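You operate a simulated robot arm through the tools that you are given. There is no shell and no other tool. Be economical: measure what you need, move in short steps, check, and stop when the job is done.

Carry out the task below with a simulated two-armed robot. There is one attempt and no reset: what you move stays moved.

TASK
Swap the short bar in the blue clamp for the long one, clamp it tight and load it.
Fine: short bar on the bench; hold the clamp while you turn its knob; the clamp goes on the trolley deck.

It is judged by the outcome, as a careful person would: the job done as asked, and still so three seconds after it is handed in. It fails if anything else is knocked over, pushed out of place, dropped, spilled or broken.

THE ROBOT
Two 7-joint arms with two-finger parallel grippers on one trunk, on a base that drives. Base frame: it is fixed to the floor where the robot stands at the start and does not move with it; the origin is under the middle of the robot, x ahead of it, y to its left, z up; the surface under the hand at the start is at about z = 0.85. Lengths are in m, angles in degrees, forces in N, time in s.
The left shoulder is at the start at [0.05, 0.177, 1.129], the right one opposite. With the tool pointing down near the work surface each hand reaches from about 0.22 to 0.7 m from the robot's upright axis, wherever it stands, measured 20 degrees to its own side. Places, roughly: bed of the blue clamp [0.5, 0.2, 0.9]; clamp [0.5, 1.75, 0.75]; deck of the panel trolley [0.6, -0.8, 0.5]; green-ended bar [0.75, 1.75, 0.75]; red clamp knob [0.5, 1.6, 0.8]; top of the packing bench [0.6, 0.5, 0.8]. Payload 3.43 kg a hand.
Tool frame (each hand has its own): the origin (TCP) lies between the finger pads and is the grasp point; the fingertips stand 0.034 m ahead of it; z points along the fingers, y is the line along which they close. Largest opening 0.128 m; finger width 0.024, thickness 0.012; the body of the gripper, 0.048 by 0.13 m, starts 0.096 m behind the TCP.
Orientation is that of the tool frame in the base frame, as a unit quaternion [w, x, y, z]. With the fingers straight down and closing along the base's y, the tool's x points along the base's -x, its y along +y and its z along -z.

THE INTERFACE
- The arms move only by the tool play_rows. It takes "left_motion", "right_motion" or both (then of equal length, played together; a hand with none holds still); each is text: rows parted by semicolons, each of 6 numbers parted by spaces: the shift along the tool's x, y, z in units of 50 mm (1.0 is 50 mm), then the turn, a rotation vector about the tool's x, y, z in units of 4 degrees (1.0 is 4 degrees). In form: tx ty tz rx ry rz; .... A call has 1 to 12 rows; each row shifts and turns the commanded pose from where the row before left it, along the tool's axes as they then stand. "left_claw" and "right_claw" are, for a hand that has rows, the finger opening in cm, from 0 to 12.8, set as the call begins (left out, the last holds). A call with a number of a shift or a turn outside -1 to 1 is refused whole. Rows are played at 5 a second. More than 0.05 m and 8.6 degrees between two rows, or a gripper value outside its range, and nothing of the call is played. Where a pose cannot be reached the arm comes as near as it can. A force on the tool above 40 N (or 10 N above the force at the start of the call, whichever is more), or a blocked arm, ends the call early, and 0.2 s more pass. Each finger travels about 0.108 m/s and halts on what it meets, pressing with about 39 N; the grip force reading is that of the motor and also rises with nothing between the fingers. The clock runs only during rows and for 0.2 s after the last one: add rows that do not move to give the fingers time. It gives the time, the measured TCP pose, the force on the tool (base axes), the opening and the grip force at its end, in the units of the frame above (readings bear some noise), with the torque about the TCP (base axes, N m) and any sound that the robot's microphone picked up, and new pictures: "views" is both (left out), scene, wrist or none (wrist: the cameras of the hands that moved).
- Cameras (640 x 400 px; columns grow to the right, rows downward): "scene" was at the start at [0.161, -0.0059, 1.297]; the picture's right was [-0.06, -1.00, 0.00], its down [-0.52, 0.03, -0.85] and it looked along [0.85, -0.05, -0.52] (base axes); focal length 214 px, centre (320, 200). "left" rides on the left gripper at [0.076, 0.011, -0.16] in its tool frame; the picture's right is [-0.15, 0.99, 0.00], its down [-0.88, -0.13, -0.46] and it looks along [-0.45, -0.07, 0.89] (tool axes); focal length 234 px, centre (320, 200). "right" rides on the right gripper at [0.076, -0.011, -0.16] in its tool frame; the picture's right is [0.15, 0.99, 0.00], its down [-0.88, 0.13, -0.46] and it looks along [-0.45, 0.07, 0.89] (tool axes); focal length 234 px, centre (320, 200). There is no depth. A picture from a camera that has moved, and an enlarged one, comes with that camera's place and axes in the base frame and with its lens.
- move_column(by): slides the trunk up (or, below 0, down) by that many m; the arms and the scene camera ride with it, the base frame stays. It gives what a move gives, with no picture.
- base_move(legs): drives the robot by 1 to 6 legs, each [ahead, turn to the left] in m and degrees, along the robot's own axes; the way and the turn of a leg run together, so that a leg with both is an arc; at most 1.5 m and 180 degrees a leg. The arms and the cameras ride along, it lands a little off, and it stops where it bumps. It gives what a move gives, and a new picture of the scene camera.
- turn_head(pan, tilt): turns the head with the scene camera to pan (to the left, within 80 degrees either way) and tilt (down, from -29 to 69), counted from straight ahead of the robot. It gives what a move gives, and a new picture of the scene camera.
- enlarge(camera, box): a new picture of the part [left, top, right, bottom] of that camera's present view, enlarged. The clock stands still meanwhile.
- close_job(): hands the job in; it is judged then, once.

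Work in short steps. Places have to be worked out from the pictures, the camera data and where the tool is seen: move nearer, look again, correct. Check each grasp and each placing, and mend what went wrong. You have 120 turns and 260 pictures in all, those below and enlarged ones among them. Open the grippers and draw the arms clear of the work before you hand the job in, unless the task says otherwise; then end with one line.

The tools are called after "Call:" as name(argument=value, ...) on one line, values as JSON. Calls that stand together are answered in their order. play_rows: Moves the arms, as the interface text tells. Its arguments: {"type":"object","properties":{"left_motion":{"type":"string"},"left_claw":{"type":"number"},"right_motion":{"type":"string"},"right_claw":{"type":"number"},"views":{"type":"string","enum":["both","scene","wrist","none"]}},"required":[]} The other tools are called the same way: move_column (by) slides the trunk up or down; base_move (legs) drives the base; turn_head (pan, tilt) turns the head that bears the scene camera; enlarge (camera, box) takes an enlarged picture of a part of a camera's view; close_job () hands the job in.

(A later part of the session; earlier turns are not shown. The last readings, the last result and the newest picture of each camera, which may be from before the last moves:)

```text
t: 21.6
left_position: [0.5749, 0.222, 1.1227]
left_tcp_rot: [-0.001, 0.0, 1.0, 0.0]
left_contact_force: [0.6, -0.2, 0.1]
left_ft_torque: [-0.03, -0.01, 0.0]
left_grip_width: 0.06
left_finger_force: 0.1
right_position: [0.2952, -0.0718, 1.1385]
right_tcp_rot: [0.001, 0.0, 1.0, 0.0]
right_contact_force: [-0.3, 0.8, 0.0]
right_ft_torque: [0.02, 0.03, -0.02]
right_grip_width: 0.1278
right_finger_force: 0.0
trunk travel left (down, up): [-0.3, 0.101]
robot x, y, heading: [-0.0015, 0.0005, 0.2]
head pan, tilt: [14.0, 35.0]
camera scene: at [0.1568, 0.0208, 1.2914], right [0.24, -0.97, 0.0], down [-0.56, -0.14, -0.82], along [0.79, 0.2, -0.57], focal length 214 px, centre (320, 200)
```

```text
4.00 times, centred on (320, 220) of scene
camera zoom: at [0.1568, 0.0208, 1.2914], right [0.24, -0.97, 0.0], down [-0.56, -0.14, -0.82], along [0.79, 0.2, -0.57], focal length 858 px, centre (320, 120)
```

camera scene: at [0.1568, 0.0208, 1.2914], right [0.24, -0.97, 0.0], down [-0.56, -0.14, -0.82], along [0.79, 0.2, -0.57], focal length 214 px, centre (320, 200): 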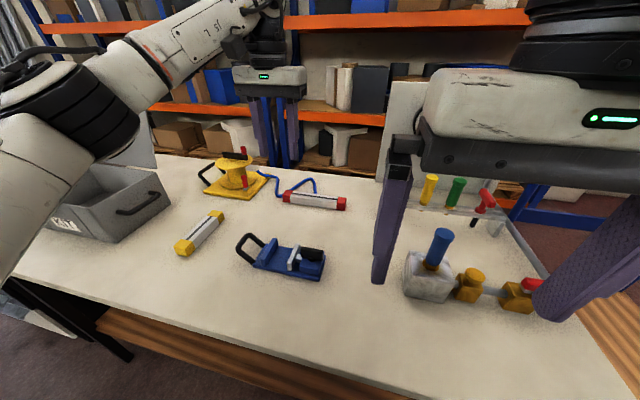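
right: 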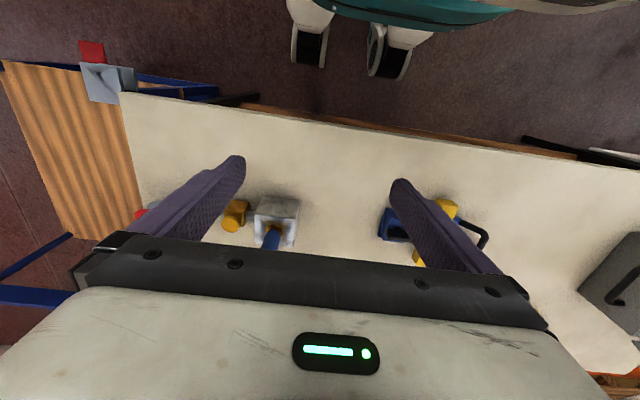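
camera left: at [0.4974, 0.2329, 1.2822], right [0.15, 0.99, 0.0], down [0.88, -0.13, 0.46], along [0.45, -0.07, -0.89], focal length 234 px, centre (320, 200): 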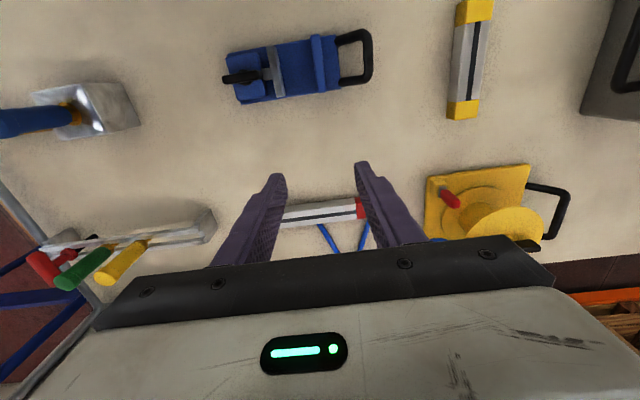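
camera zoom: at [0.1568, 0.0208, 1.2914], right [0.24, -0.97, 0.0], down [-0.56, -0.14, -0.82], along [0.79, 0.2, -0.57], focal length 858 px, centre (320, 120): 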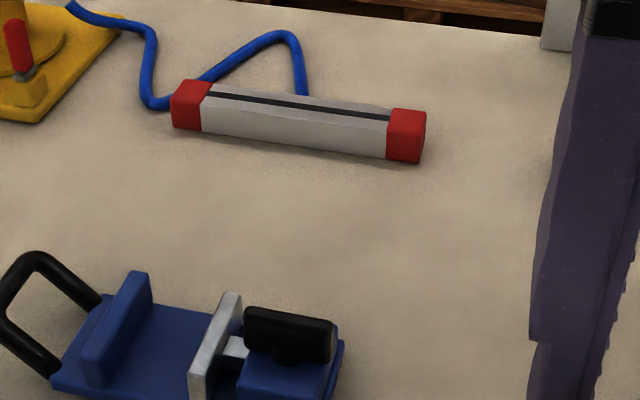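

Right half of the red bar is clear of the hose. Bar is near x≈0.732, y from 0.07 to 0.29. I turn the left tool −90° (closing along x) so I grip the right half.

Call:
play_rows(left_motion="0 0 0 0 0 -1; 0 0 0 0 0 -1; 0 0 0 0 0 -1; 0 0 0 0 0 -1; 0 0 0 0 0 -1; 0 0 0 0 0 -1; 0 0 0 0 0 -1; 0 0 0 0 0 -1; 0 0 0 0 0 -1; 0 0 0 0 0 -1; 0 0 0 0 0 -1", views="none")

Call:
play_rows(left_motion="0 0 0 0 0 -1; 0 0 0 0 0 -1; 0 0 0 0 0 -1; 0 0 0 0 0 -1; 0 0 0 0 0 -1; 0 0 0 0 0 -1; 0 0 0 0 0 -1; 0 0 0 0 0 -1; 0 0 0 0 0 -1; 0 0 0 0 0 -1; 0 0 0 0 0 -1; 0 0 0 0 0 -0.5", views="both")

```text
t: 24.0
left_position: [0.5749, 0.2204, 1.1219]
left_tcp_rot: [0.0, -0.375, 0.927, -0.001]
left_contact_force: [-0.4, 0.5, -0.9]
left_ft_torque: [0.01, 0.02, 0.01]
left_grip_width: 0.0602
left_finger_force: 0.1
right_position: [0.2957, -0.0724, 1.1399]
right_tcp_rot: [0.0, -0.001, 1.0, 0.0]
right_contact_force: [-0.1, 0.3, -0.2]
right_ft_torque: [0.0, -0.01, -0.01]
right_grip_width: 0.128
right_finger_force: 0.1
trunk travel left (down, up): [-0.3, 0.101]
robot x, y, heading: [-0.0017, -0.0006, 0.1]
head pan, tilt: [14.0, 35.0]
```

```text
t: 26.6
left_position: [0.5758, 0.2205, 1.1219]
left_tcp_rot: [0.0, 0.707, -0.707, 0.0]
left_contact_force: [0.4, 0.1, 0.6]
left_ft_torque: [0.01, -0.01, -0.01]
left_grip_width: 0.0602
left_finger_force: 0.1
right_position: [0.2964, -0.0726, 1.1383]
right_tcp_rot: [0.0, 0.0, 1.0, 0.0]
right_contact_force: [-0.4, -0.3, 0.1]
right_ft_torque: [-0.01, 0.03, 0.0]
right_grip_width: 0.1279
right_finger_force: 0.1
trunk travel left (down, up): [-0.3, 0.101]
robot x, y, heading: [0.0028, -0.0002, 0.1]
head pan, tilt: [14.0, 35.0]
camera scene: at [0.1568, 0.0208, 1.2915], right [0.24, -0.97, 0.0], down [-0.56, -0.14, -0.82], along [0.79, 0.2, -0.57], focal length 214 px, centre (320, 200)
camera left: at [0.5623, 0.1461, 1.2811], right [-0.99, 0.14, 0.0], down [0.13, 0.88, 0.46], along [0.07, 0.45, -0.89], focal length 234 px, centre (320, 200)
```

scene: 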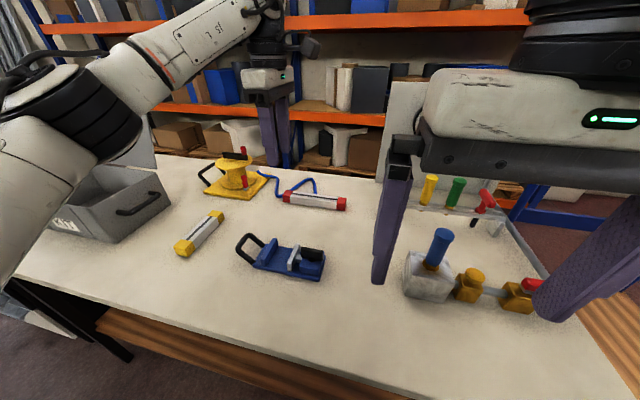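
left: 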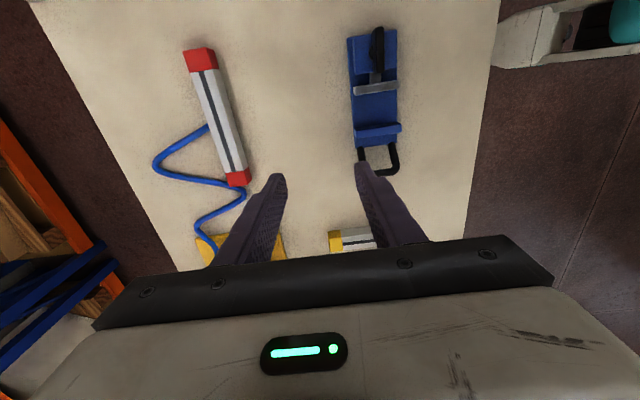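

Good side view. Enlarge the bar and hose here.

Call:
enlarge(camera="left", box=[140, 30, 300, 200])

```text
2.35 times, centred on (220, 115) of left
camera zoom: at [0.5623, 0.1461, 1.2811], right [-0.99, 0.14, 0.0], down [0.13, 0.88, 0.46], along [0.07, 0.45, -0.89], focal length 551 px, centre (555, 400)
```

zoom: 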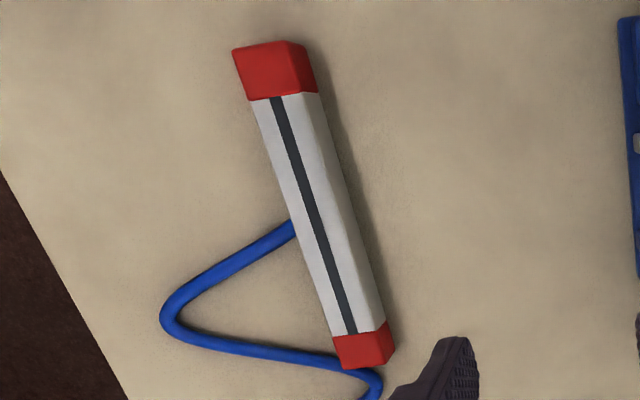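

Bar spans y 0.08–0.295 at x≈0.735; grasp point chosen at y≈0.13. I move there at height to test the reach.

Call:
play_rows(left_motion="0.45 -0.8 0 0 0 0; 0.45 -0.8 0 0 0 0; 0.45 -0.8 0 0 0 0; 0.45 -0.78 0 0 0 0; 0 0 0.5 0 0 0; 0 0 0.5 0 0 0", views="both")

Call:
enlarge(camera="left", box=[200, 60, 440, 260])

```text
t: 28.0
left_position: [0.6242, 0.158, 1.0385]
left_tcp_rot: [-0.001, 0.707, -0.707, 0.0]
left_contact_force: [0.0, 1.0, -0.1]
left_ft_torque: [0.0, -0.02, -0.01]
left_grip_width: 0.0598
left_finger_force: 0.0
left hand out of reach, approached as far as the arm can: row 2, 3, 4
right_position: [0.2965, -0.0715, 1.1384]
right_tcp_rot: [-0.001, 0.0, 1.0, 0.0]
right_contact_force: [0.2, 0.6, -0.2]
right_ft_torque: [-0.02, 0.03, 0.0]
right_grip_width: 0.1279
right_finger_force: 0.0
trunk travel left (down, up): [-0.3, 0.101]
robot x, y, heading: [-0.0008, 0.0, -0.2]
head pan, tilt: [14.0, 35.0]
camera scene: at [0.1571, 0.021, 1.2915], right [0.24, -0.97, 0.0], down [-0.56, -0.14, -0.82], along [0.79, 0.2, -0.57], focal length 214 px, centre (320, 200)
camera left: at [0.6109, 0.0838, 1.1977], right [-0.99, 0.15, 0.0], down [0.13, 0.88, 0.46], along [0.07, 0.45, -0.89], focal length 234 px, centre (320, 200)
```

scene: 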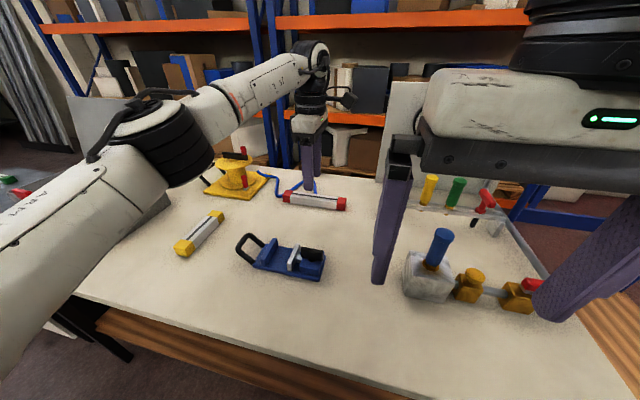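
left: 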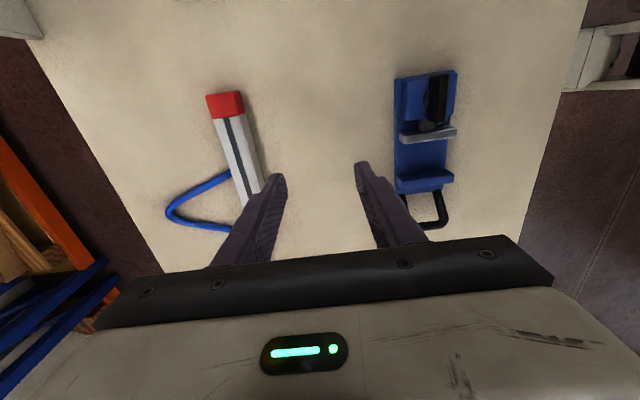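

```text
2.00 times, centred on (320, 160) of left
camera zoom: at [0.6109, 0.0838, 1.1977], right [-0.99, 0.15, 0.0], down [0.13, 0.88, 0.46], along [0.07, 0.45, -0.89], focal length 468 px, centre (320, 280)
```

zoom: 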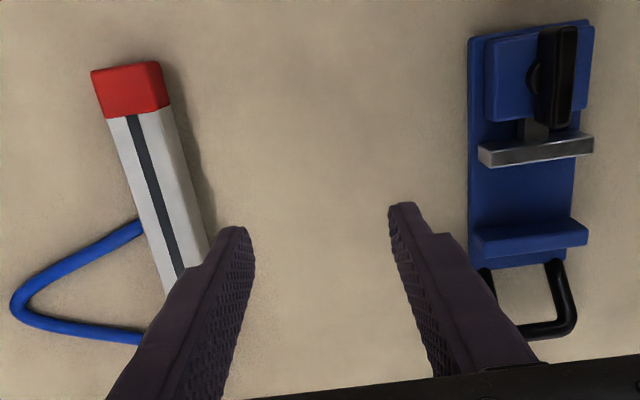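

The arm stops at x≈0.62. There seems room between base and bench, so I drive ahead cautiously 5 cm first.

Call:
base_move(legs=[[0.05, 0]])

```text
t: 28.9
left_position: [0.6754, 0.1578, 1.0377]
left_tcp_rot: [0.0, -0.707, 0.707, 0.0]
left_contact_force: [0.2, -0.5, -0.2]
left_ft_torque: [0.02, 0.06, 0.01]
left_grip_width: 0.0602
left_finger_force: 0.0
right_position: [0.3464, -0.0723, 1.1391]
right_tcp_rot: [0.0, 0.0, 1.0, 0.001]
right_contact_force: [0.2, 0.5, -0.2]
right_ft_torque: [-0.01, -0.01, -0.05]
right_grip_width: 0.1279
right_finger_force: 0.1
trunk travel left (down, up): [-0.3, 0.101]
robot x, y, heading: [0.0581, -0.0013, 0.2]
head pan, tilt: [14.0, 35.0]
camera scene: at [0.2074, 0.0209, 1.2913], right [0.24, -0.97, 0.0], down [-0.56, -0.14, -0.82], along [0.79, 0.2, -0.57], focal length 214 px, centre (320, 200)
```

scene: 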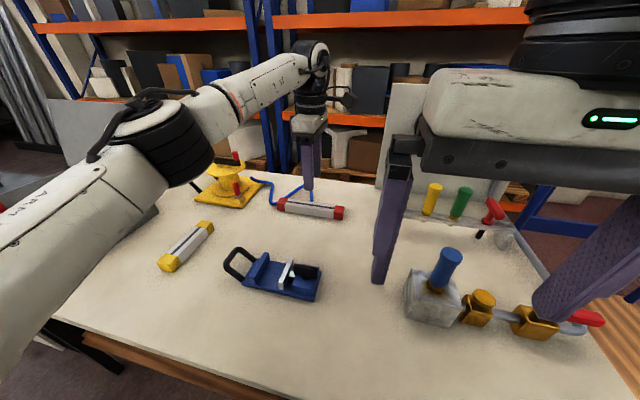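

Clean move. Another 4 cm.

Call:
base_move(legs=[[0.04, 0]])

Call:
play_rows(left_motion="0.28 -0.2 0.4 0 0 0; 0.28 -0.18 0.2 0 0 0; 0 0 0 0 0 0", views="both")

Call:
enlarge(camera="left", box=[200, 60, 440, 260])

```text
t: 29.7
left_position: [0.6838, 0.1578, 1.0391]
left_tcp_rot: [0.0, -0.707, 0.708, -0.001]
left_contact_force: [-0.2, 0.1, 0.1]
left_ft_torque: [-0.02, -0.01, 0.02]
left_grip_width: 0.0602
left_finger_force: 0.1
right_position: [0.3557, -0.072, 1.1382]
right_tcp_rot: [0.0, 0.0, 1.0, 0.0]
right_contact_force: [-0.7, 0.1, -0.1]
right_ft_torque: [-0.01, -0.03, -0.01]
right_grip_width: 0.1279
right_finger_force: 0.1
trunk travel left (down, up): [-0.3, 0.101]
robot x, y, heading: [0.0627, 0.0019, -0.1]
head pan, tilt: [14.0, 35.0]
stopped in leg 1: the robot was blocked; the commanded pose is now the measured one
camera scene: at [0.2162, 0.0209, 1.2916], right [0.24, -0.97, 0.0], down [-0.56, -0.14, -0.82], along [0.8, 0.2, -0.57], focal length 214 px, centre (320, 200)
```

scene: 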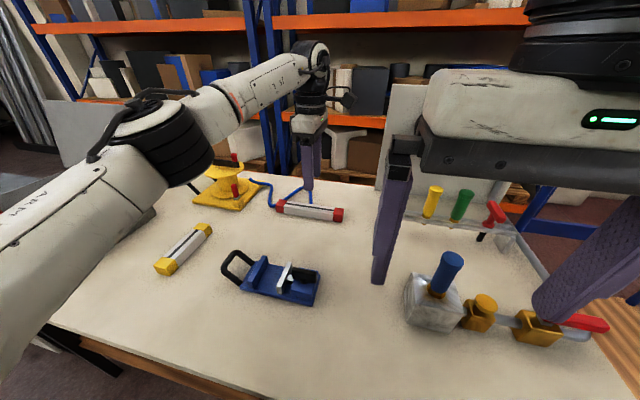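

```text
t: 30.5
left_position: [0.7001, 0.1288, 1.0076]
left_tcp_rot: [0.0, 0.707, -0.707, 0.0]
left_contact_force: [0.2, 0.0, -0.4]
left_ft_torque: [0.0, 0.0, 0.03]
left_grip_width: 0.06
left_finger_force: 0.1
right_position: [0.3564, -0.071, 1.1387]
right_tcp_rot: [0.0, 0.0, 1.0, 0.0]
right_contact_force: [-0.6, 0.5, 0.7]
right_ft_torque: [0.02, 0.0, 0.01]
right_grip_width: 0.1277
right_finger_force: 0.1
trunk travel left (down, up): [-0.3, 0.101]
robot x, y, heading: [0.0585, -0.0011, -0.1]
head pan, tilt: [14.0, 35.0]
camera scene: at [0.2169, 0.021, 1.2915], right [0.24, -0.97, 0.0], down [-0.56, -0.14, -0.82], along [0.79, 0.2, -0.57], focal length 214 px, centre (320, 200)
camera left: at [0.686, 0.0548, 1.167], right [-0.99, 0.15, 0.0], down [0.13, 0.88, 0.46], along [0.07, 0.45, -0.89], focal length 234 px, centre (320, 200)
```

scene: 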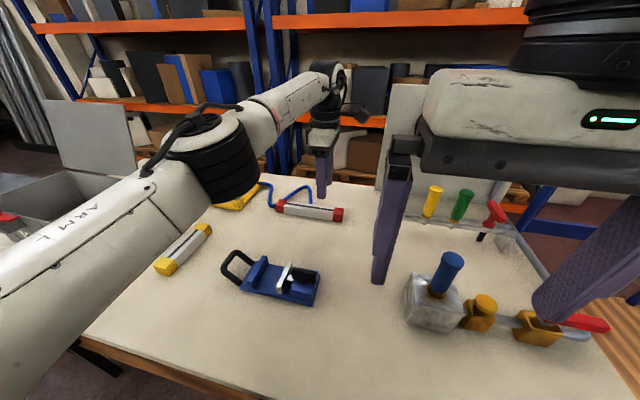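
left: 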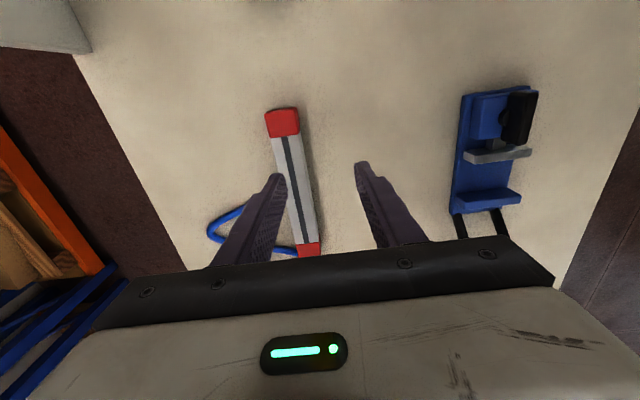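

```text
2.00 times, centred on (320, 160) of left
camera zoom: at [0.686, 0.0548, 1.167], right [-0.99, 0.15, 0.0], down [0.13, 0.88, 0.46], along [0.07, 0.45, -0.89], focal length 468 px, centre (320, 280)
```

zoom: 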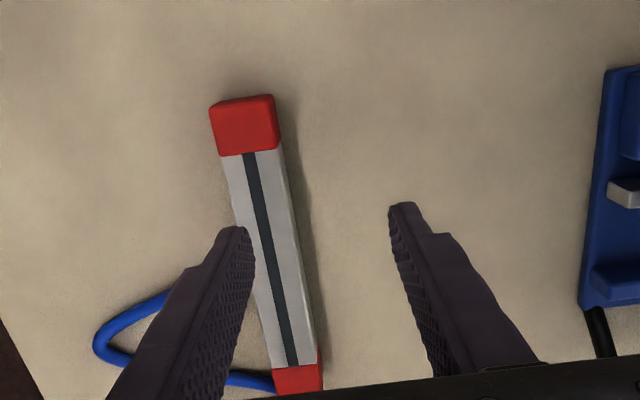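

Base blocked at x≈0.06, which gives enough reach. Bar centreline is x≈0.739; I lower to z≈0.95 and move out 39 mm.

Call:
play_rows(left_motion="0 0 0.6 0 0 0; 0 0 0.5 0 0 0; 0 -0.4 0 0 0 0; 0 -0.38 0 0 0 0; 0 0 0 0 0 0", left_claw=7, views="both")

Call:
enlarge(camera="left", box=[200, 60, 440, 260])

Call:
enlarge(camera="scene", box=[240, 150, 400, 250])

```text
t: 31.7
left_position: [0.7095, 0.1363, 0.9493]
left_tcp_rot: [-0.001, 0.707, -0.707, 0.0]
left_contact_force: [-0.2, 0.1, 0.1]
left_ft_torque: [0.02, 0.04, -0.05]
left_grip_width: 0.0702
left_finger_force: 0.0
left hand out of reach, approached as far as the arm can: row 3, 4
right_position: [0.3568, -0.0719, 1.1381]
right_tcp_rot: [0.001, 0.001, 1.0, 0.001]
right_contact_force: [-0.3, 0.1, 0.3]
right_ft_torque: [0.01, 0.02, 0.0]
right_grip_width: 0.1279
right_finger_force: 0.0
trunk travel left (down, up): [-0.3, 0.101]
robot x, y, heading: [0.0611, -0.0004, -0.3]
head pan, tilt: [14.0, 35.0]
camera scene: at [0.2169, 0.021, 1.2915], right [0.24, -0.97, 0.0], down [-0.56, -0.14, -0.82], along [0.79, 0.2, -0.57], focal length 214 px, centre (320, 200)
camera left: at [0.6957, 0.0619, 1.1099], right [-0.99, 0.15, 0.0], down [0.13, 0.88, 0.46], along [0.07, 0.45, -0.89], focal length 234 px, centre (320, 200)
```

scene: 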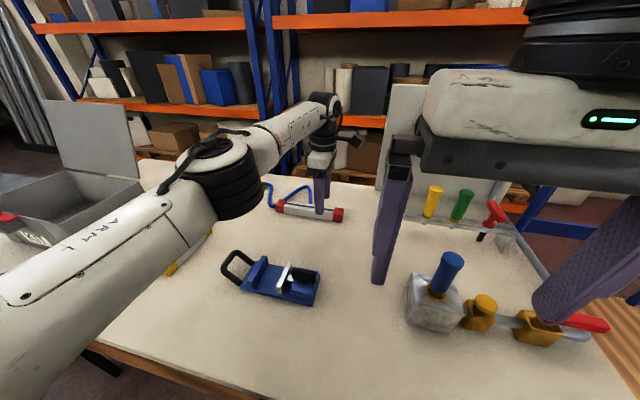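
left: 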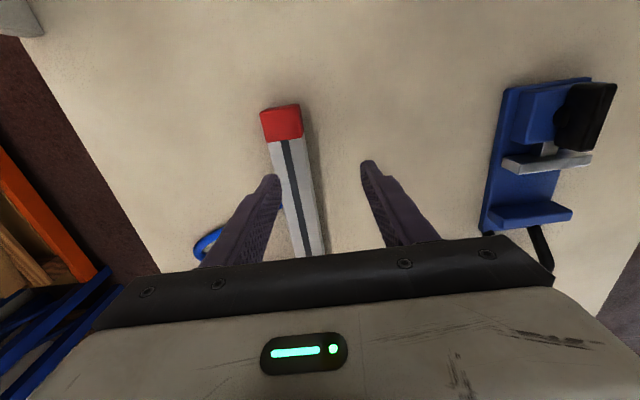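

```text
2.00 times, centred on (320, 160) of left
camera zoom: at [0.6957, 0.0619, 1.1099], right [-0.99, 0.15, 0.0], down [0.13, 0.88, 0.46], along [0.07, 0.45, -0.89], focal length 468 px, centre (320, 280)
```

zoom: 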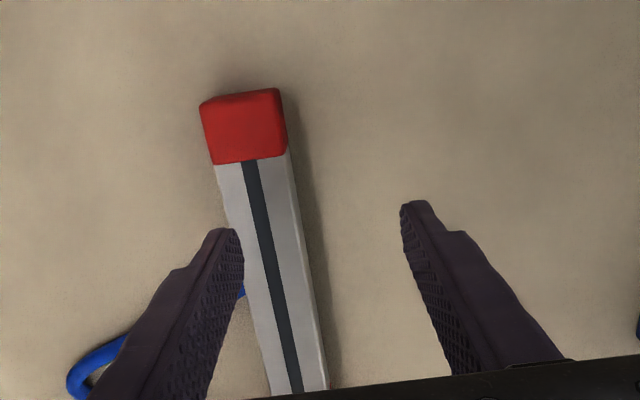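

```text
4.00 times, centred on (320, 200) of scene
camera zoom: at [0.2169, 0.021, 1.2915], right [0.24, -0.97, 0.0], down [-0.56, -0.14, -0.82], along [0.79, 0.2, -0.57], focal length 858 px, centre (320, 200)
```

zoom: 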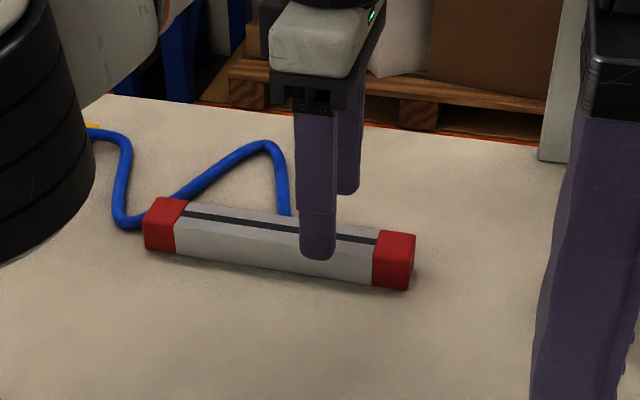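

Still ~3 cm short. I retract and raise the hand, then turn the base a little to the right so the left shoulder comes forward.

Call:
play_rows(left_motion="0 0 -1 0 0 0; 0 0 -1 0 0 0; 0 0 -1 0 0 0; 0 0.8 0 0 0 0; 0 0.6 0 0 0 0", views="none")

Call:
base_move(legs=[[0, -12]])

```text
t: 32.9
left_position: [0.6053, 0.1382, 1.0953]
left_tcp_rot: [-0.001, 0.709, -0.706, -0.001]
left_contact_force: [-0.2, -1.5, 0.9]
left_ft_torque: [0.16, -0.1, 0.01]
left_grip_width: 0.0703
left_finger_force: 0.0
left hand out of reach, approached as far as the arm can: row 1, 2, 3
right_position: [0.3533, -0.0769, 1.1391]
right_tcp_rot: [0.002, 0.0, 1.0, 0.003]
right_contact_force: [-0.8, -0.9, 1.0]
right_ft_torque: [0.15, -0.06, -0.01]
right_grip_width: 0.1281
right_finger_force: 0.1
trunk travel left (down, up): [-0.3, 0.101]
robot x, y, heading: [0.0623, 0.0001, 0.1]
head pan, tilt: [14.0, 35.0]
```

```text
t: 34.1
left_position: [0.6233, 0.0258, 1.0932]
left_tcp_rot: [0.0, -0.63, 0.777, -0.001]
left_contact_force: [0.5, -0.4, 1.5]
left_ft_torque: [0.02, 0.0, -0.01]
left_grip_width: 0.0699
left_finger_force: 0.0
right_position: [0.3357, -0.1326, 1.1383]
right_tcp_rot: [0.0, 0.104, 0.995, -0.001]
right_contact_force: [-0.7, -0.1, -0.2]
right_ft_torque: [0.04, -0.02, -0.03]
right_grip_width: 0.1282
right_finger_force: 0.1
trunk travel left (down, up): [-0.3, 0.101]
robot x, y, heading: [0.0599, -0.0003, -12.0]
head pan, tilt: [14.0, 35.0]
camera scene: at [0.2179, -0.0123, 1.2915], right [0.04, -1.0, 0.0], down [-0.57, -0.02, -0.82], along [0.82, 0.03, -0.57], focal length 214 px, centre (320, 200)
```

scene: 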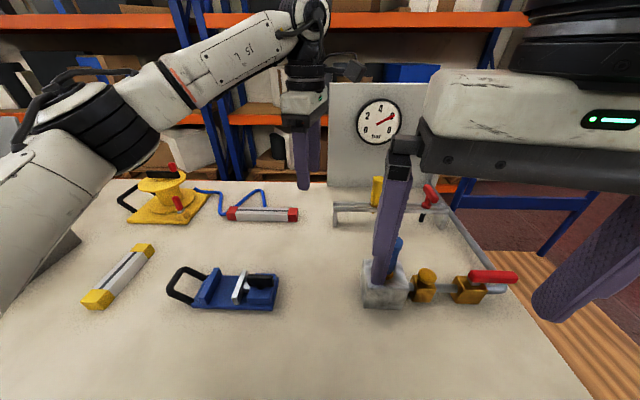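

Turned freely. Re-square the tool and approach the bar again.

Call:
play_rows(left_motion="0 0 0 0 0 -1; 0 0 0 0 0 -1; 0 0 0 0 0 -1; -0.7 -0.5 0.4 0 0 0; -0.7 -0.5 0.4 0 0 0; -0.68 -0.5 0.4 0 0 0; 0 0 0.8 0 0 0; 0 0 0.8 0 0 0; 0 -0.4 0 0 0 0; 0 -0.4 0 0 0 0; 0 0 0 0 0 0", left_claw=7, views="both")

Call:
enlarge(camera="left", box=[200, 60, 440, 260])

Call:
enlarge(camera="scene", box=[190, 150, 350, 250])

```text
t: 36.5
left_position: [0.7391, 0.1308, 0.9528]
left_tcp_rot: [0.001, 0.708, -0.706, -0.001]
left_contact_force: [-0.1, 0.3, 0.3]
left_ft_torque: [0.01, 0.03, 0.01]
left_grip_width: 0.07
left_finger_force: 0.0
right_position: [0.3351, -0.1316, 1.1397]
right_tcp_rot: [0.001, 0.103, 0.995, 0.001]
right_contact_force: [0.2, 0.5, 0.0]
right_ft_torque: [-0.02, 0.02, 0.02]
right_grip_width: 0.1284
right_finger_force: 0.0
trunk travel left (down, up): [-0.3, 0.101]
robot x, y, heading: [0.0615, -0.0014, -11.8]
head pan, tilt: [14.0, 35.0]
camera scene: at [0.218, -0.0116, 1.2915], right [0.04, -1.0, 0.0], down [-0.57, -0.02, -0.82], along [0.82, 0.03, -0.57], focal length 214 px, centre (320, 200)
camera left: at [0.7255, 0.0566, 1.1115], right [-0.99, 0.15, 0.0], down [0.13, 0.88, 0.46], along [0.07, 0.45, -0.89], focal length 234 px, centre (320, 200)
```

scene: 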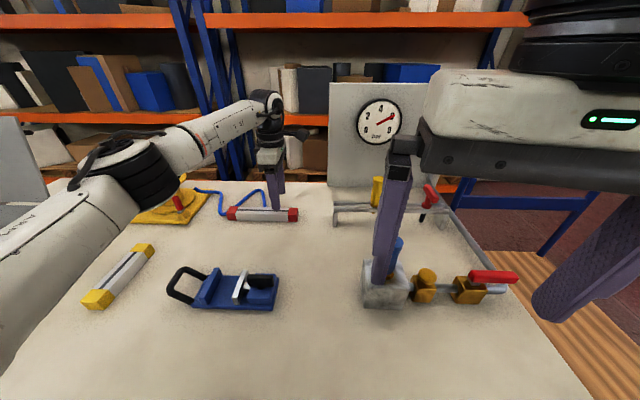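
left: 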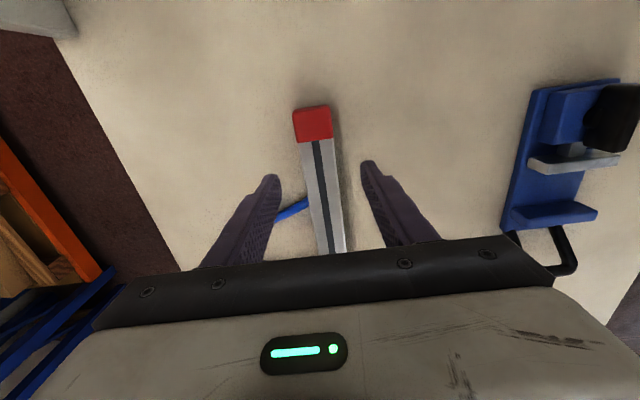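

```text
2.00 times, centred on (320, 160) of left
camera zoom: at [0.7255, 0.0566, 1.1115], right [-0.99, 0.15, 0.0], down [0.13, 0.88, 0.46], along [0.07, 0.45, -0.89], focal length 468 px, centre (320, 280)
```

zoom: 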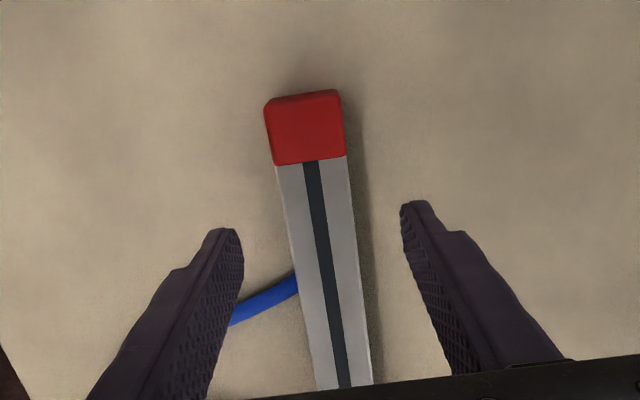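

```text
4.00 times, centred on (270, 200) of scene
camera zoom: at [0.218, -0.0116, 1.2915], right [0.04, -1.0, 0.0], down [-0.57, -0.02, -0.82], along [0.82, 0.03, -0.57], focal length 858 px, centre (520, 200)
```

zoom: 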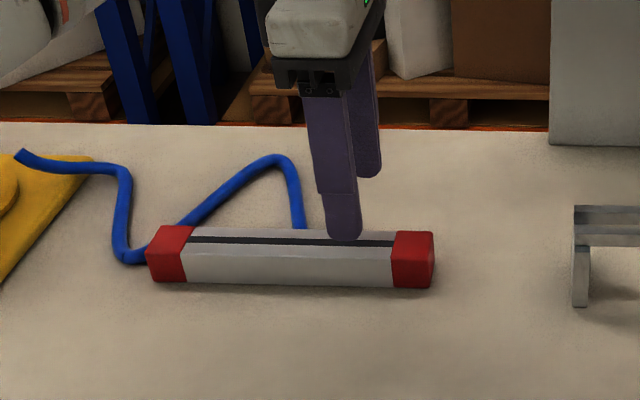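

Squarely over the bar with the hose clear of both fingers. Lower to z≈0.895 and close.

Call:
play_rows(left_motion="0 0 0.6 0 0 0; 0 0 0.54 0 0 0; 0 0 0 0 0 0", views="none")

Call:
play_rows(left_motion="0 0 0 0 0 0; 0 0 0 0 0 0; 0 0 0 0 0 0", left_claw=0, views="wrist")

Call:
enlarge(camera="scene", box=[190, 150, 350, 250])

```text
t: 37.3
left_position: [0.7412, 0.1298, 0.8934]
left_tcp_rot: [0.0, 0.708, -0.707, 0.0]
left_contact_force: [-0.7, 0.4, -0.1]
left_ft_torque: [-0.02, 0.02, 0.04]
left_grip_width: 0.0702
left_finger_force: 0.0
right_position: [0.3342, -0.1313, 1.1383]
right_tcp_rot: [0.0, 0.104, 0.995, 0.001]
right_contact_force: [-0.6, 0.3, 0.3]
right_ft_torque: [0.01, 0.01, -0.04]
right_grip_width: 0.1279
right_finger_force: 0.0
trunk travel left (down, up): [-0.3, 0.101]
robot x, y, heading: [0.0618, 0.0007, -11.7]
head pan, tilt: [14.0, 35.0]
```

```text
t: 38.1
left_position: [0.7416, 0.1306, 0.8944]
left_tcp_rot: [0.001, 0.708, -0.706, -0.001]
left_contact_force: [-0.4, 0.0, 0.1]
left_ft_torque: [-0.02, 0.0, 0.04]
left_grip_width: 0.035
left_finger_force: 38.7
right_position: [0.3354, -0.1307, 1.1384]
right_tcp_rot: [-0.001, 0.104, 0.995, 0.0]
right_contact_force: [0.2, 0.2, -0.6]
right_ft_torque: [0.0, -0.01, 0.02]
right_grip_width: 0.128
right_finger_force: 0.0
trunk travel left (down, up): [-0.3, 0.101]
robot x, y, heading: [0.0609, 0.0016, -11.9]
head pan, tilt: [14.0, 35.0]
camera left: at [0.727, 0.0558, 1.0537], right [-0.99, 0.14, 0.0], down [0.13, 0.88, 0.46], along [0.06, 0.45, -0.89], focal length 234 px, centre (320, 200)
```

left: 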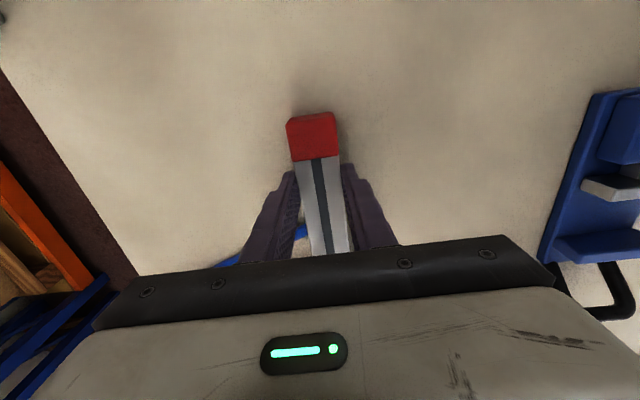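

```text
4.00 times, centred on (270, 200) of scene
camera zoom: at [0.2181, -0.0117, 1.2915], right [0.04, -1.0, 0.0], down [-0.57, -0.02, -0.82], along [0.82, 0.03, -0.57], focal length 858 px, centre (520, 200)
```

zoom: 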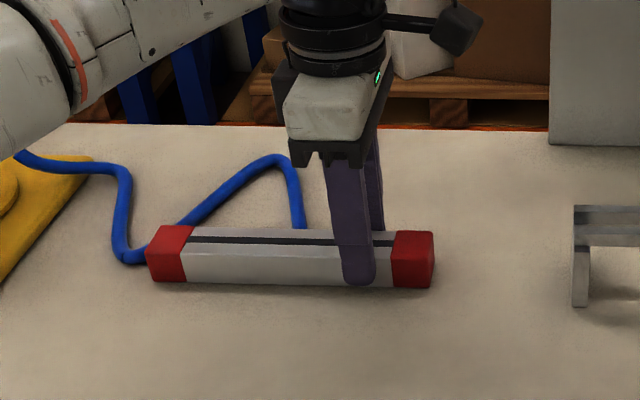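

Gripped at 35 mm, ~5 cm right of the bar's middle. Lift a little and watch whether the hose comes along.

Call:
play_rows(left_motion="0 0 -0.2 0 0 0; 0 0 -0.2 0 0 0; 0 0 -0.3 0 0 0; 0 0 0 0 0 0", views="none")

Call:
enlarge(camera="scene", box=[190, 150, 350, 250])

```text
t: 39.1
left_position: [0.7392, 0.1297, 0.9315]
left_tcp_rot: [0.0, 0.708, -0.706, 0.0]
left_contact_force: [0.5, -0.9, -2.3]
left_ft_torque: [-0.08, -0.02, -0.02]
left_grip_width: 0.0356
left_finger_force: 39.0
right_position: [0.3359, -0.1318, 1.1386]
right_tcp_rot: [-0.001, 0.104, 0.995, 0.001]
right_contact_force: [0.6, -0.2, 0.3]
right_ft_torque: [0.03, 0.02, 0.01]
right_grip_width: 0.1279
right_finger_force: 0.0
trunk travel left (down, up): [-0.3, 0.101]
robot x, y, heading: [0.0616, -0.003, -11.8]
head pan, tilt: [14.0, 35.0]
```

```text
4.00 times, centred on (270, 200) of scene
camera zoom: at [0.2183, -0.0116, 1.2914], right [0.04, -1.0, 0.0], down [-0.57, -0.02, -0.82], along [0.82, 0.03, -0.57], focal length 858 px, centre (520, 200)
```

zoom: 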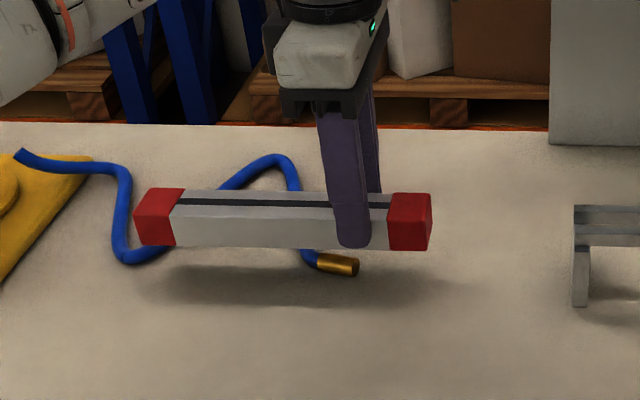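

Hose stays on the bench, bar is free and level. Lift and retract, then rotate +90° to align the bar with the clamp bed.

Call:
play_rows(left_motion="0 0 -0.8 0 0 0; 0 0 -0.8 0 0 0; 0 0.8 -0.4 0 0 0; 0 0.8 -0.3 0 0 0; 0 0.8 0 0 0 0; 0 0.6 0 0 0 1; 0 0 0 0 0 1; 0 0 0 0 0 1; 0 0 0 0 0 1; 0 0 0 0 0 1; 0 0 0 0 0 1; 0 0 0 0 0 1", views="none")

Call:
play_rows(left_motion="0 0 0 0 0 1; 0 0 0 0 0 1; 0 0 0 0 0 1; 0 0 0 0 0 1; 0 0 0 0 0 1; 0 0 0 0 0 1; 0 0 0 0 0 1; 0 0 0 0 0 1; 0 0 0 0 0 1; 0 0 0 0 0 1; 0 0 0 0 0 1; 0 0 0 0 0 1", views="none")

Call:
play_rows(left_motion="0 0 0 0 0 1; 0 0 0 0 0 1; 0 0 0 0 0 1; 0 0 0 0 0 0.5", views="both")

```text
t: 41.7
left_position: [0.5898, 0.1304, 1.046]
left_tcp_rot: [-0.001, -0.514, 0.858, 0.001]
left_contact_force: [0.1, 0.9, -2.6]
left_ft_torque: [-0.13, 0.04, -0.05]
left_grip_width: 0.0356
left_finger_force: 38.6
right_position: [0.3347, -0.1314, 1.1395]
right_tcp_rot: [-0.001, 0.103, 0.995, 0.0]
right_contact_force: [0.5, 0.2, 0.3]
right_ft_torque: [0.0, 0.0, 0.03]
right_grip_width: 0.1279
right_finger_force: 0.1
trunk travel left (down, up): [-0.3, 0.101]
robot x, y, heading: [0.0559, 0.0026, -12.0]
head pan, tilt: [14.0, 35.0]
```

```text
t: 44.3
left_position: [0.5884, 0.1318, 1.0456]
left_tcp_rot: [-0.001, -0.122, 0.993, 0.0]
left_contact_force: [-0.9, -0.2, -1.4]
left_ft_torque: [-0.03, 0.1, 0.0]
left_grip_width: 0.0354
left_finger_force: 38.5
right_position: [0.3345, -0.13, 1.1386]
right_tcp_rot: [-0.001, 0.103, 0.995, 0.001]
right_contact_force: [0.4, 0.0, 0.1]
right_ft_torque: [0.0, 0.0, 0.01]
right_grip_width: 0.1282
right_finger_force: 0.0
trunk travel left (down, up): [-0.3, 0.101]
robot x, y, heading: [0.0606, 0.0017, -11.9]
head pan, tilt: [14.0, 35.0]
```

```text
t: 45.3
left_position: [0.5889, 0.1305, 1.0454]
left_tcp_rot: [0.0, 0.0, 1.0, 0.0]
left_contact_force: [-0.1, -1.0, -2.1]
left_ft_torque: [0.01, 0.12, -0.01]
left_grip_width: 0.0352
left_finger_force: 38.8
right_position: [0.3349, -0.132, 1.1378]
right_tcp_rot: [0.0, 0.103, 0.995, 0.0]
right_contact_force: [-0.1, 0.8, 0.8]
right_ft_torque: [-0.01, 0.0, 0.0]
right_grip_width: 0.1283
right_finger_force: 0.0
trunk travel left (down, up): [-0.3, 0.101]
robot x, y, heading: [0.0603, 0.0003, -11.7]
head pan, tilt: [14.0, 35.0]
camera scene: at [0.2182, -0.0117, 1.2915], right [0.04, -1.0, 0.0], down [-0.57, -0.02, -0.82], along [0.82, 0.03, -0.57], focal length 214 px, centre (320, 200)
camera left: at [0.5116, 0.144, 1.2058], right [0.15, 0.99, 0.0], down [0.88, -0.13, 0.45], along [0.45, -0.07, -0.89], focal length 234 px, centre (320, 200)
```

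scene: 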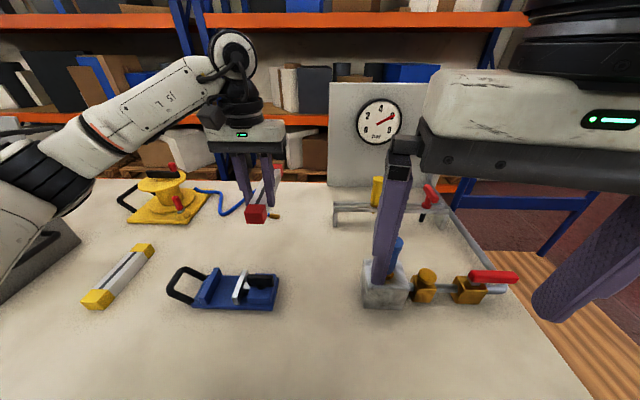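
left: 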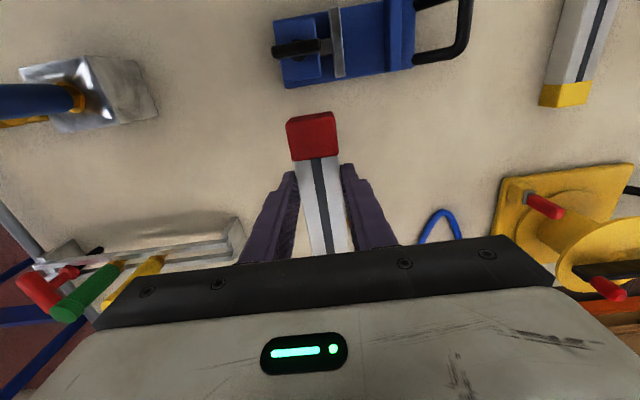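

Aligned. Move over the bed (TCP x≈0.415, y≈0.199) and descend to just above the jaws to check.

Call:
play_rows(left_motion="0.7 0.28 0 0 0 0; 0.7 0.28 0 0 0 0; 0.7 0.28 0 0 0 0; 0.7 0.28 0 0 0 0; 0.68 0.25 0 0 0 0; 0 0 0.9 0 0 0; 0 0 0.8 0 0 0; 0 0 0 0 0 0", views="both")

Call:
enlarge(camera="scene", box=[150, 210, 310, 330])

Call:
enlarge(camera="left", box=[210, 120, 450, 270])

```text
t: 47.1
left_position: [0.4143, 0.196, 0.9622]
left_tcp_rot: [0.0, -0.001, 1.0, 0.0]
left_contact_force: [-0.3, -0.2, -2.3]
left_ft_torque: [0.01, 0.13, 0.01]
left_grip_width: 0.0354
left_finger_force: 39.1
right_position: [0.3343, -0.1319, 1.1383]
right_tcp_rot: [-0.001, 0.103, 0.995, 0.0]
right_contact_force: [-0.1, -0.5, 0.0]
right_ft_torque: [-0.01, 0.03, 0.0]
right_grip_width: 0.1279
right_finger_force: 0.1
trunk travel left (down, up): [-0.3, 0.101]
robot x, y, heading: [0.0601, -0.0035, -11.9]
head pan, tilt: [14.0, 35.0]
camera scene: at [0.2181, -0.0117, 1.2915], right [0.04, -1.0, 0.0], down [-0.57, -0.02, -0.82], along [0.82, 0.03, -0.57], focal length 214 px, centre (320, 200)
camera left: at [0.3361, 0.209, 1.1216], right [0.14, 0.99, 0.0], down [0.88, -0.13, 0.46], along [0.45, -0.07, -0.89], focal length 234 px, centre (320, 200)
```

scene: 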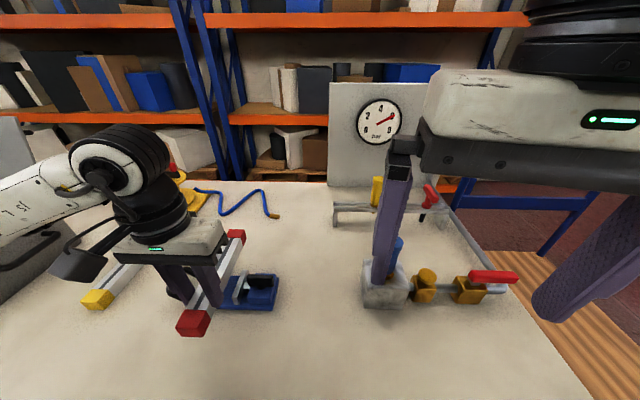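
left: 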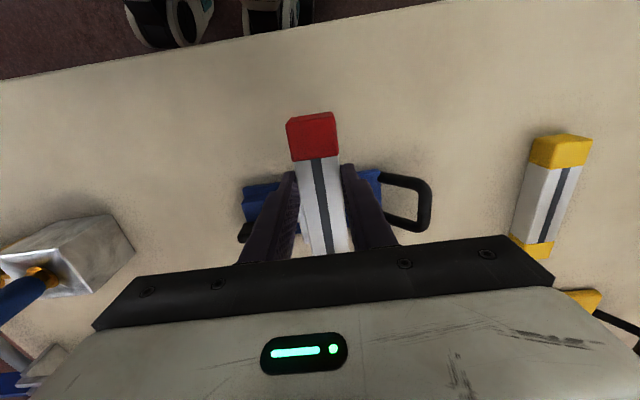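

```text
3.33 times, centred on (230, 270) of scene
camera zoom: at [0.2181, -0.0117, 1.2915], right [0.04, -1.0, 0.0], down [-0.57, -0.02, -0.82], along [0.82, 0.03, -0.57], focal length 715 px, centre (620, -33)
```

zoom: 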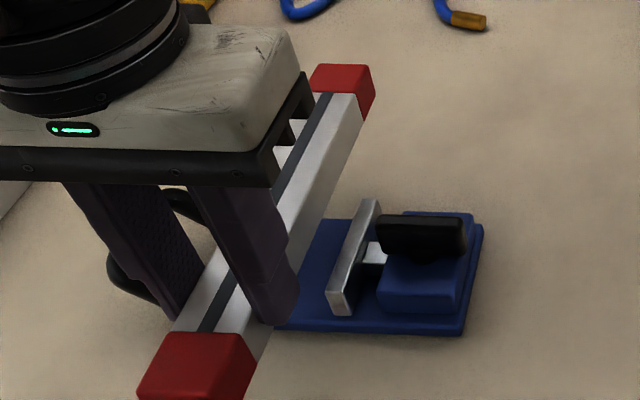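

```text
2.67 times, centred on (330, 195) of left
camera zoom: at [0.3361, 0.209, 1.1216], right [0.14, 0.99, 0.0], down [0.88, -0.13, 0.46], along [0.45, -0.07, -0.89], focal length 624 px, centre (293, 213)
```

zoom: 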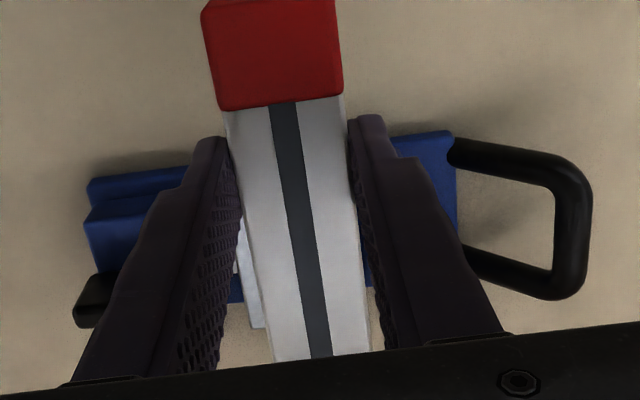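

Bar sits between the jaws in plan (about 5–10 mm margin each side). Descend in stages to the bed.

Call:
play_rows(left_motion="0 0 0.4 0 0 0; 0 0 0.3 0 0 0; 0 0 0.2 0 0 0; 0 0 0 0 0 0", views="none")

Call:
enlarge(camera="scene", box=[150, 210, 310, 330])

```text
t: 48.1
left_position: [0.4143, 0.2005, 0.9169]
left_tcp_rot: [0.0, -0.001, 1.0, 0.0]
left_contact_force: [-0.3, 0.0, -1.7]
left_ft_torque: [0.0, 0.12, 0.0]
left_grip_width: 0.0355
left_finger_force: 38.8
right_position: [0.3349, -0.1307, 1.1388]
right_tcp_rot: [-0.001, 0.104, 0.995, 0.0]
right_contact_force: [-0.3, -0.1, 0.4]
right_ft_torque: [0.02, 0.01, 0.01]
right_grip_width: 0.1281
right_finger_force: 0.1
trunk travel left (down, up): [-0.3, 0.101]
robot x, y, heading: [0.0609, 0.0002, -12.0]
head pan, tilt: [14.0, 35.0]
```

```text
3.33 times, centred on (230, 270) of scene
camera zoom: at [0.2182, -0.0117, 1.2915], right [0.04, -1.0, 0.0], down [-0.57, -0.02, -0.82], along [0.82, 0.03, -0.57], focal length 715 px, centre (620, -33)
```

zoom: 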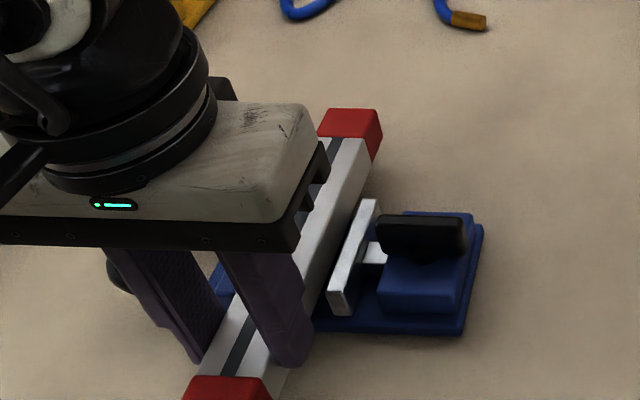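

No contact yet; lower in small steps until it seats.

Call:
play_rows(left_motion="0 0 0.1 0 0 0; 0 0 0.08 0 0 0; 0 0 0 0 0 0", views="none")

Call:
play_rows(left_motion="0 0 0.04 0 0 0; 0 0 0 0 0 0", views="none")

Call:
enlarge(camera="scene", box=[150, 210, 310, 330])

```text
t: 48.9
left_position: [0.4134, 0.1991, 0.908]
left_tcp_rot: [-0.001, -0.001, 1.0, 0.0]
left_contact_force: [-0.3, 0.9, -2.7]
left_ft_torque: [0.0, 0.1, -0.02]
left_grip_width: 0.0354
left_finger_force: 38.6
right_position: [0.3346, -0.1314, 1.1386]
right_tcp_rot: [-0.001, 0.104, 0.995, 0.0]
right_contact_force: [-0.5, -0.8, -0.3]
right_ft_torque: [0.02, 0.0, -0.01]
right_grip_width: 0.128
right_finger_force: 0.1
trunk travel left (down, up): [-0.3, 0.101]
robot x, y, heading: [0.0596, -0.0037, -11.9]
head pan, tilt: [14.0, 35.0]
```

```text
t: 49.5
left_position: [0.413, 0.1981, 0.9055]
left_tcp_rot: [0.0, 0.0, 1.0, 0.0]
left_contact_force: [0.1, 1.2, -0.7]
left_ft_torque: [0.09, -0.16, 0.06]
left_grip_width: 0.0354
left_finger_force: 39.2
right_position: [0.3347, -0.1302, 1.1383]
right_tcp_rot: [0.0, 0.103, 0.995, 0.0]
right_contact_force: [0.3, 0.0, -1.0]
right_ft_torque: [-0.01, 0.01, 0.0]
right_grip_width: 0.1279
right_finger_force: 0.1
trunk travel left (down, up): [-0.3, 0.101]
robot x, y, heading: [0.0623, -0.0012, -11.8]
head pan, tilt: [14.0, 35.0]
```

```text
3.33 times, centred on (230, 270) of scene
camera zoom: at [0.218, -0.0117, 1.2916], right [0.04, -1.0, 0.0], down [-0.57, -0.02, -0.82], along [0.82, 0.03, -0.57], focal length 715 px, centre (620, -33)
```

zoom: 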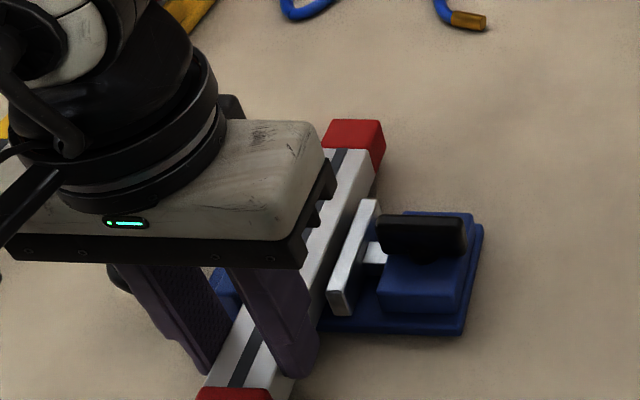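

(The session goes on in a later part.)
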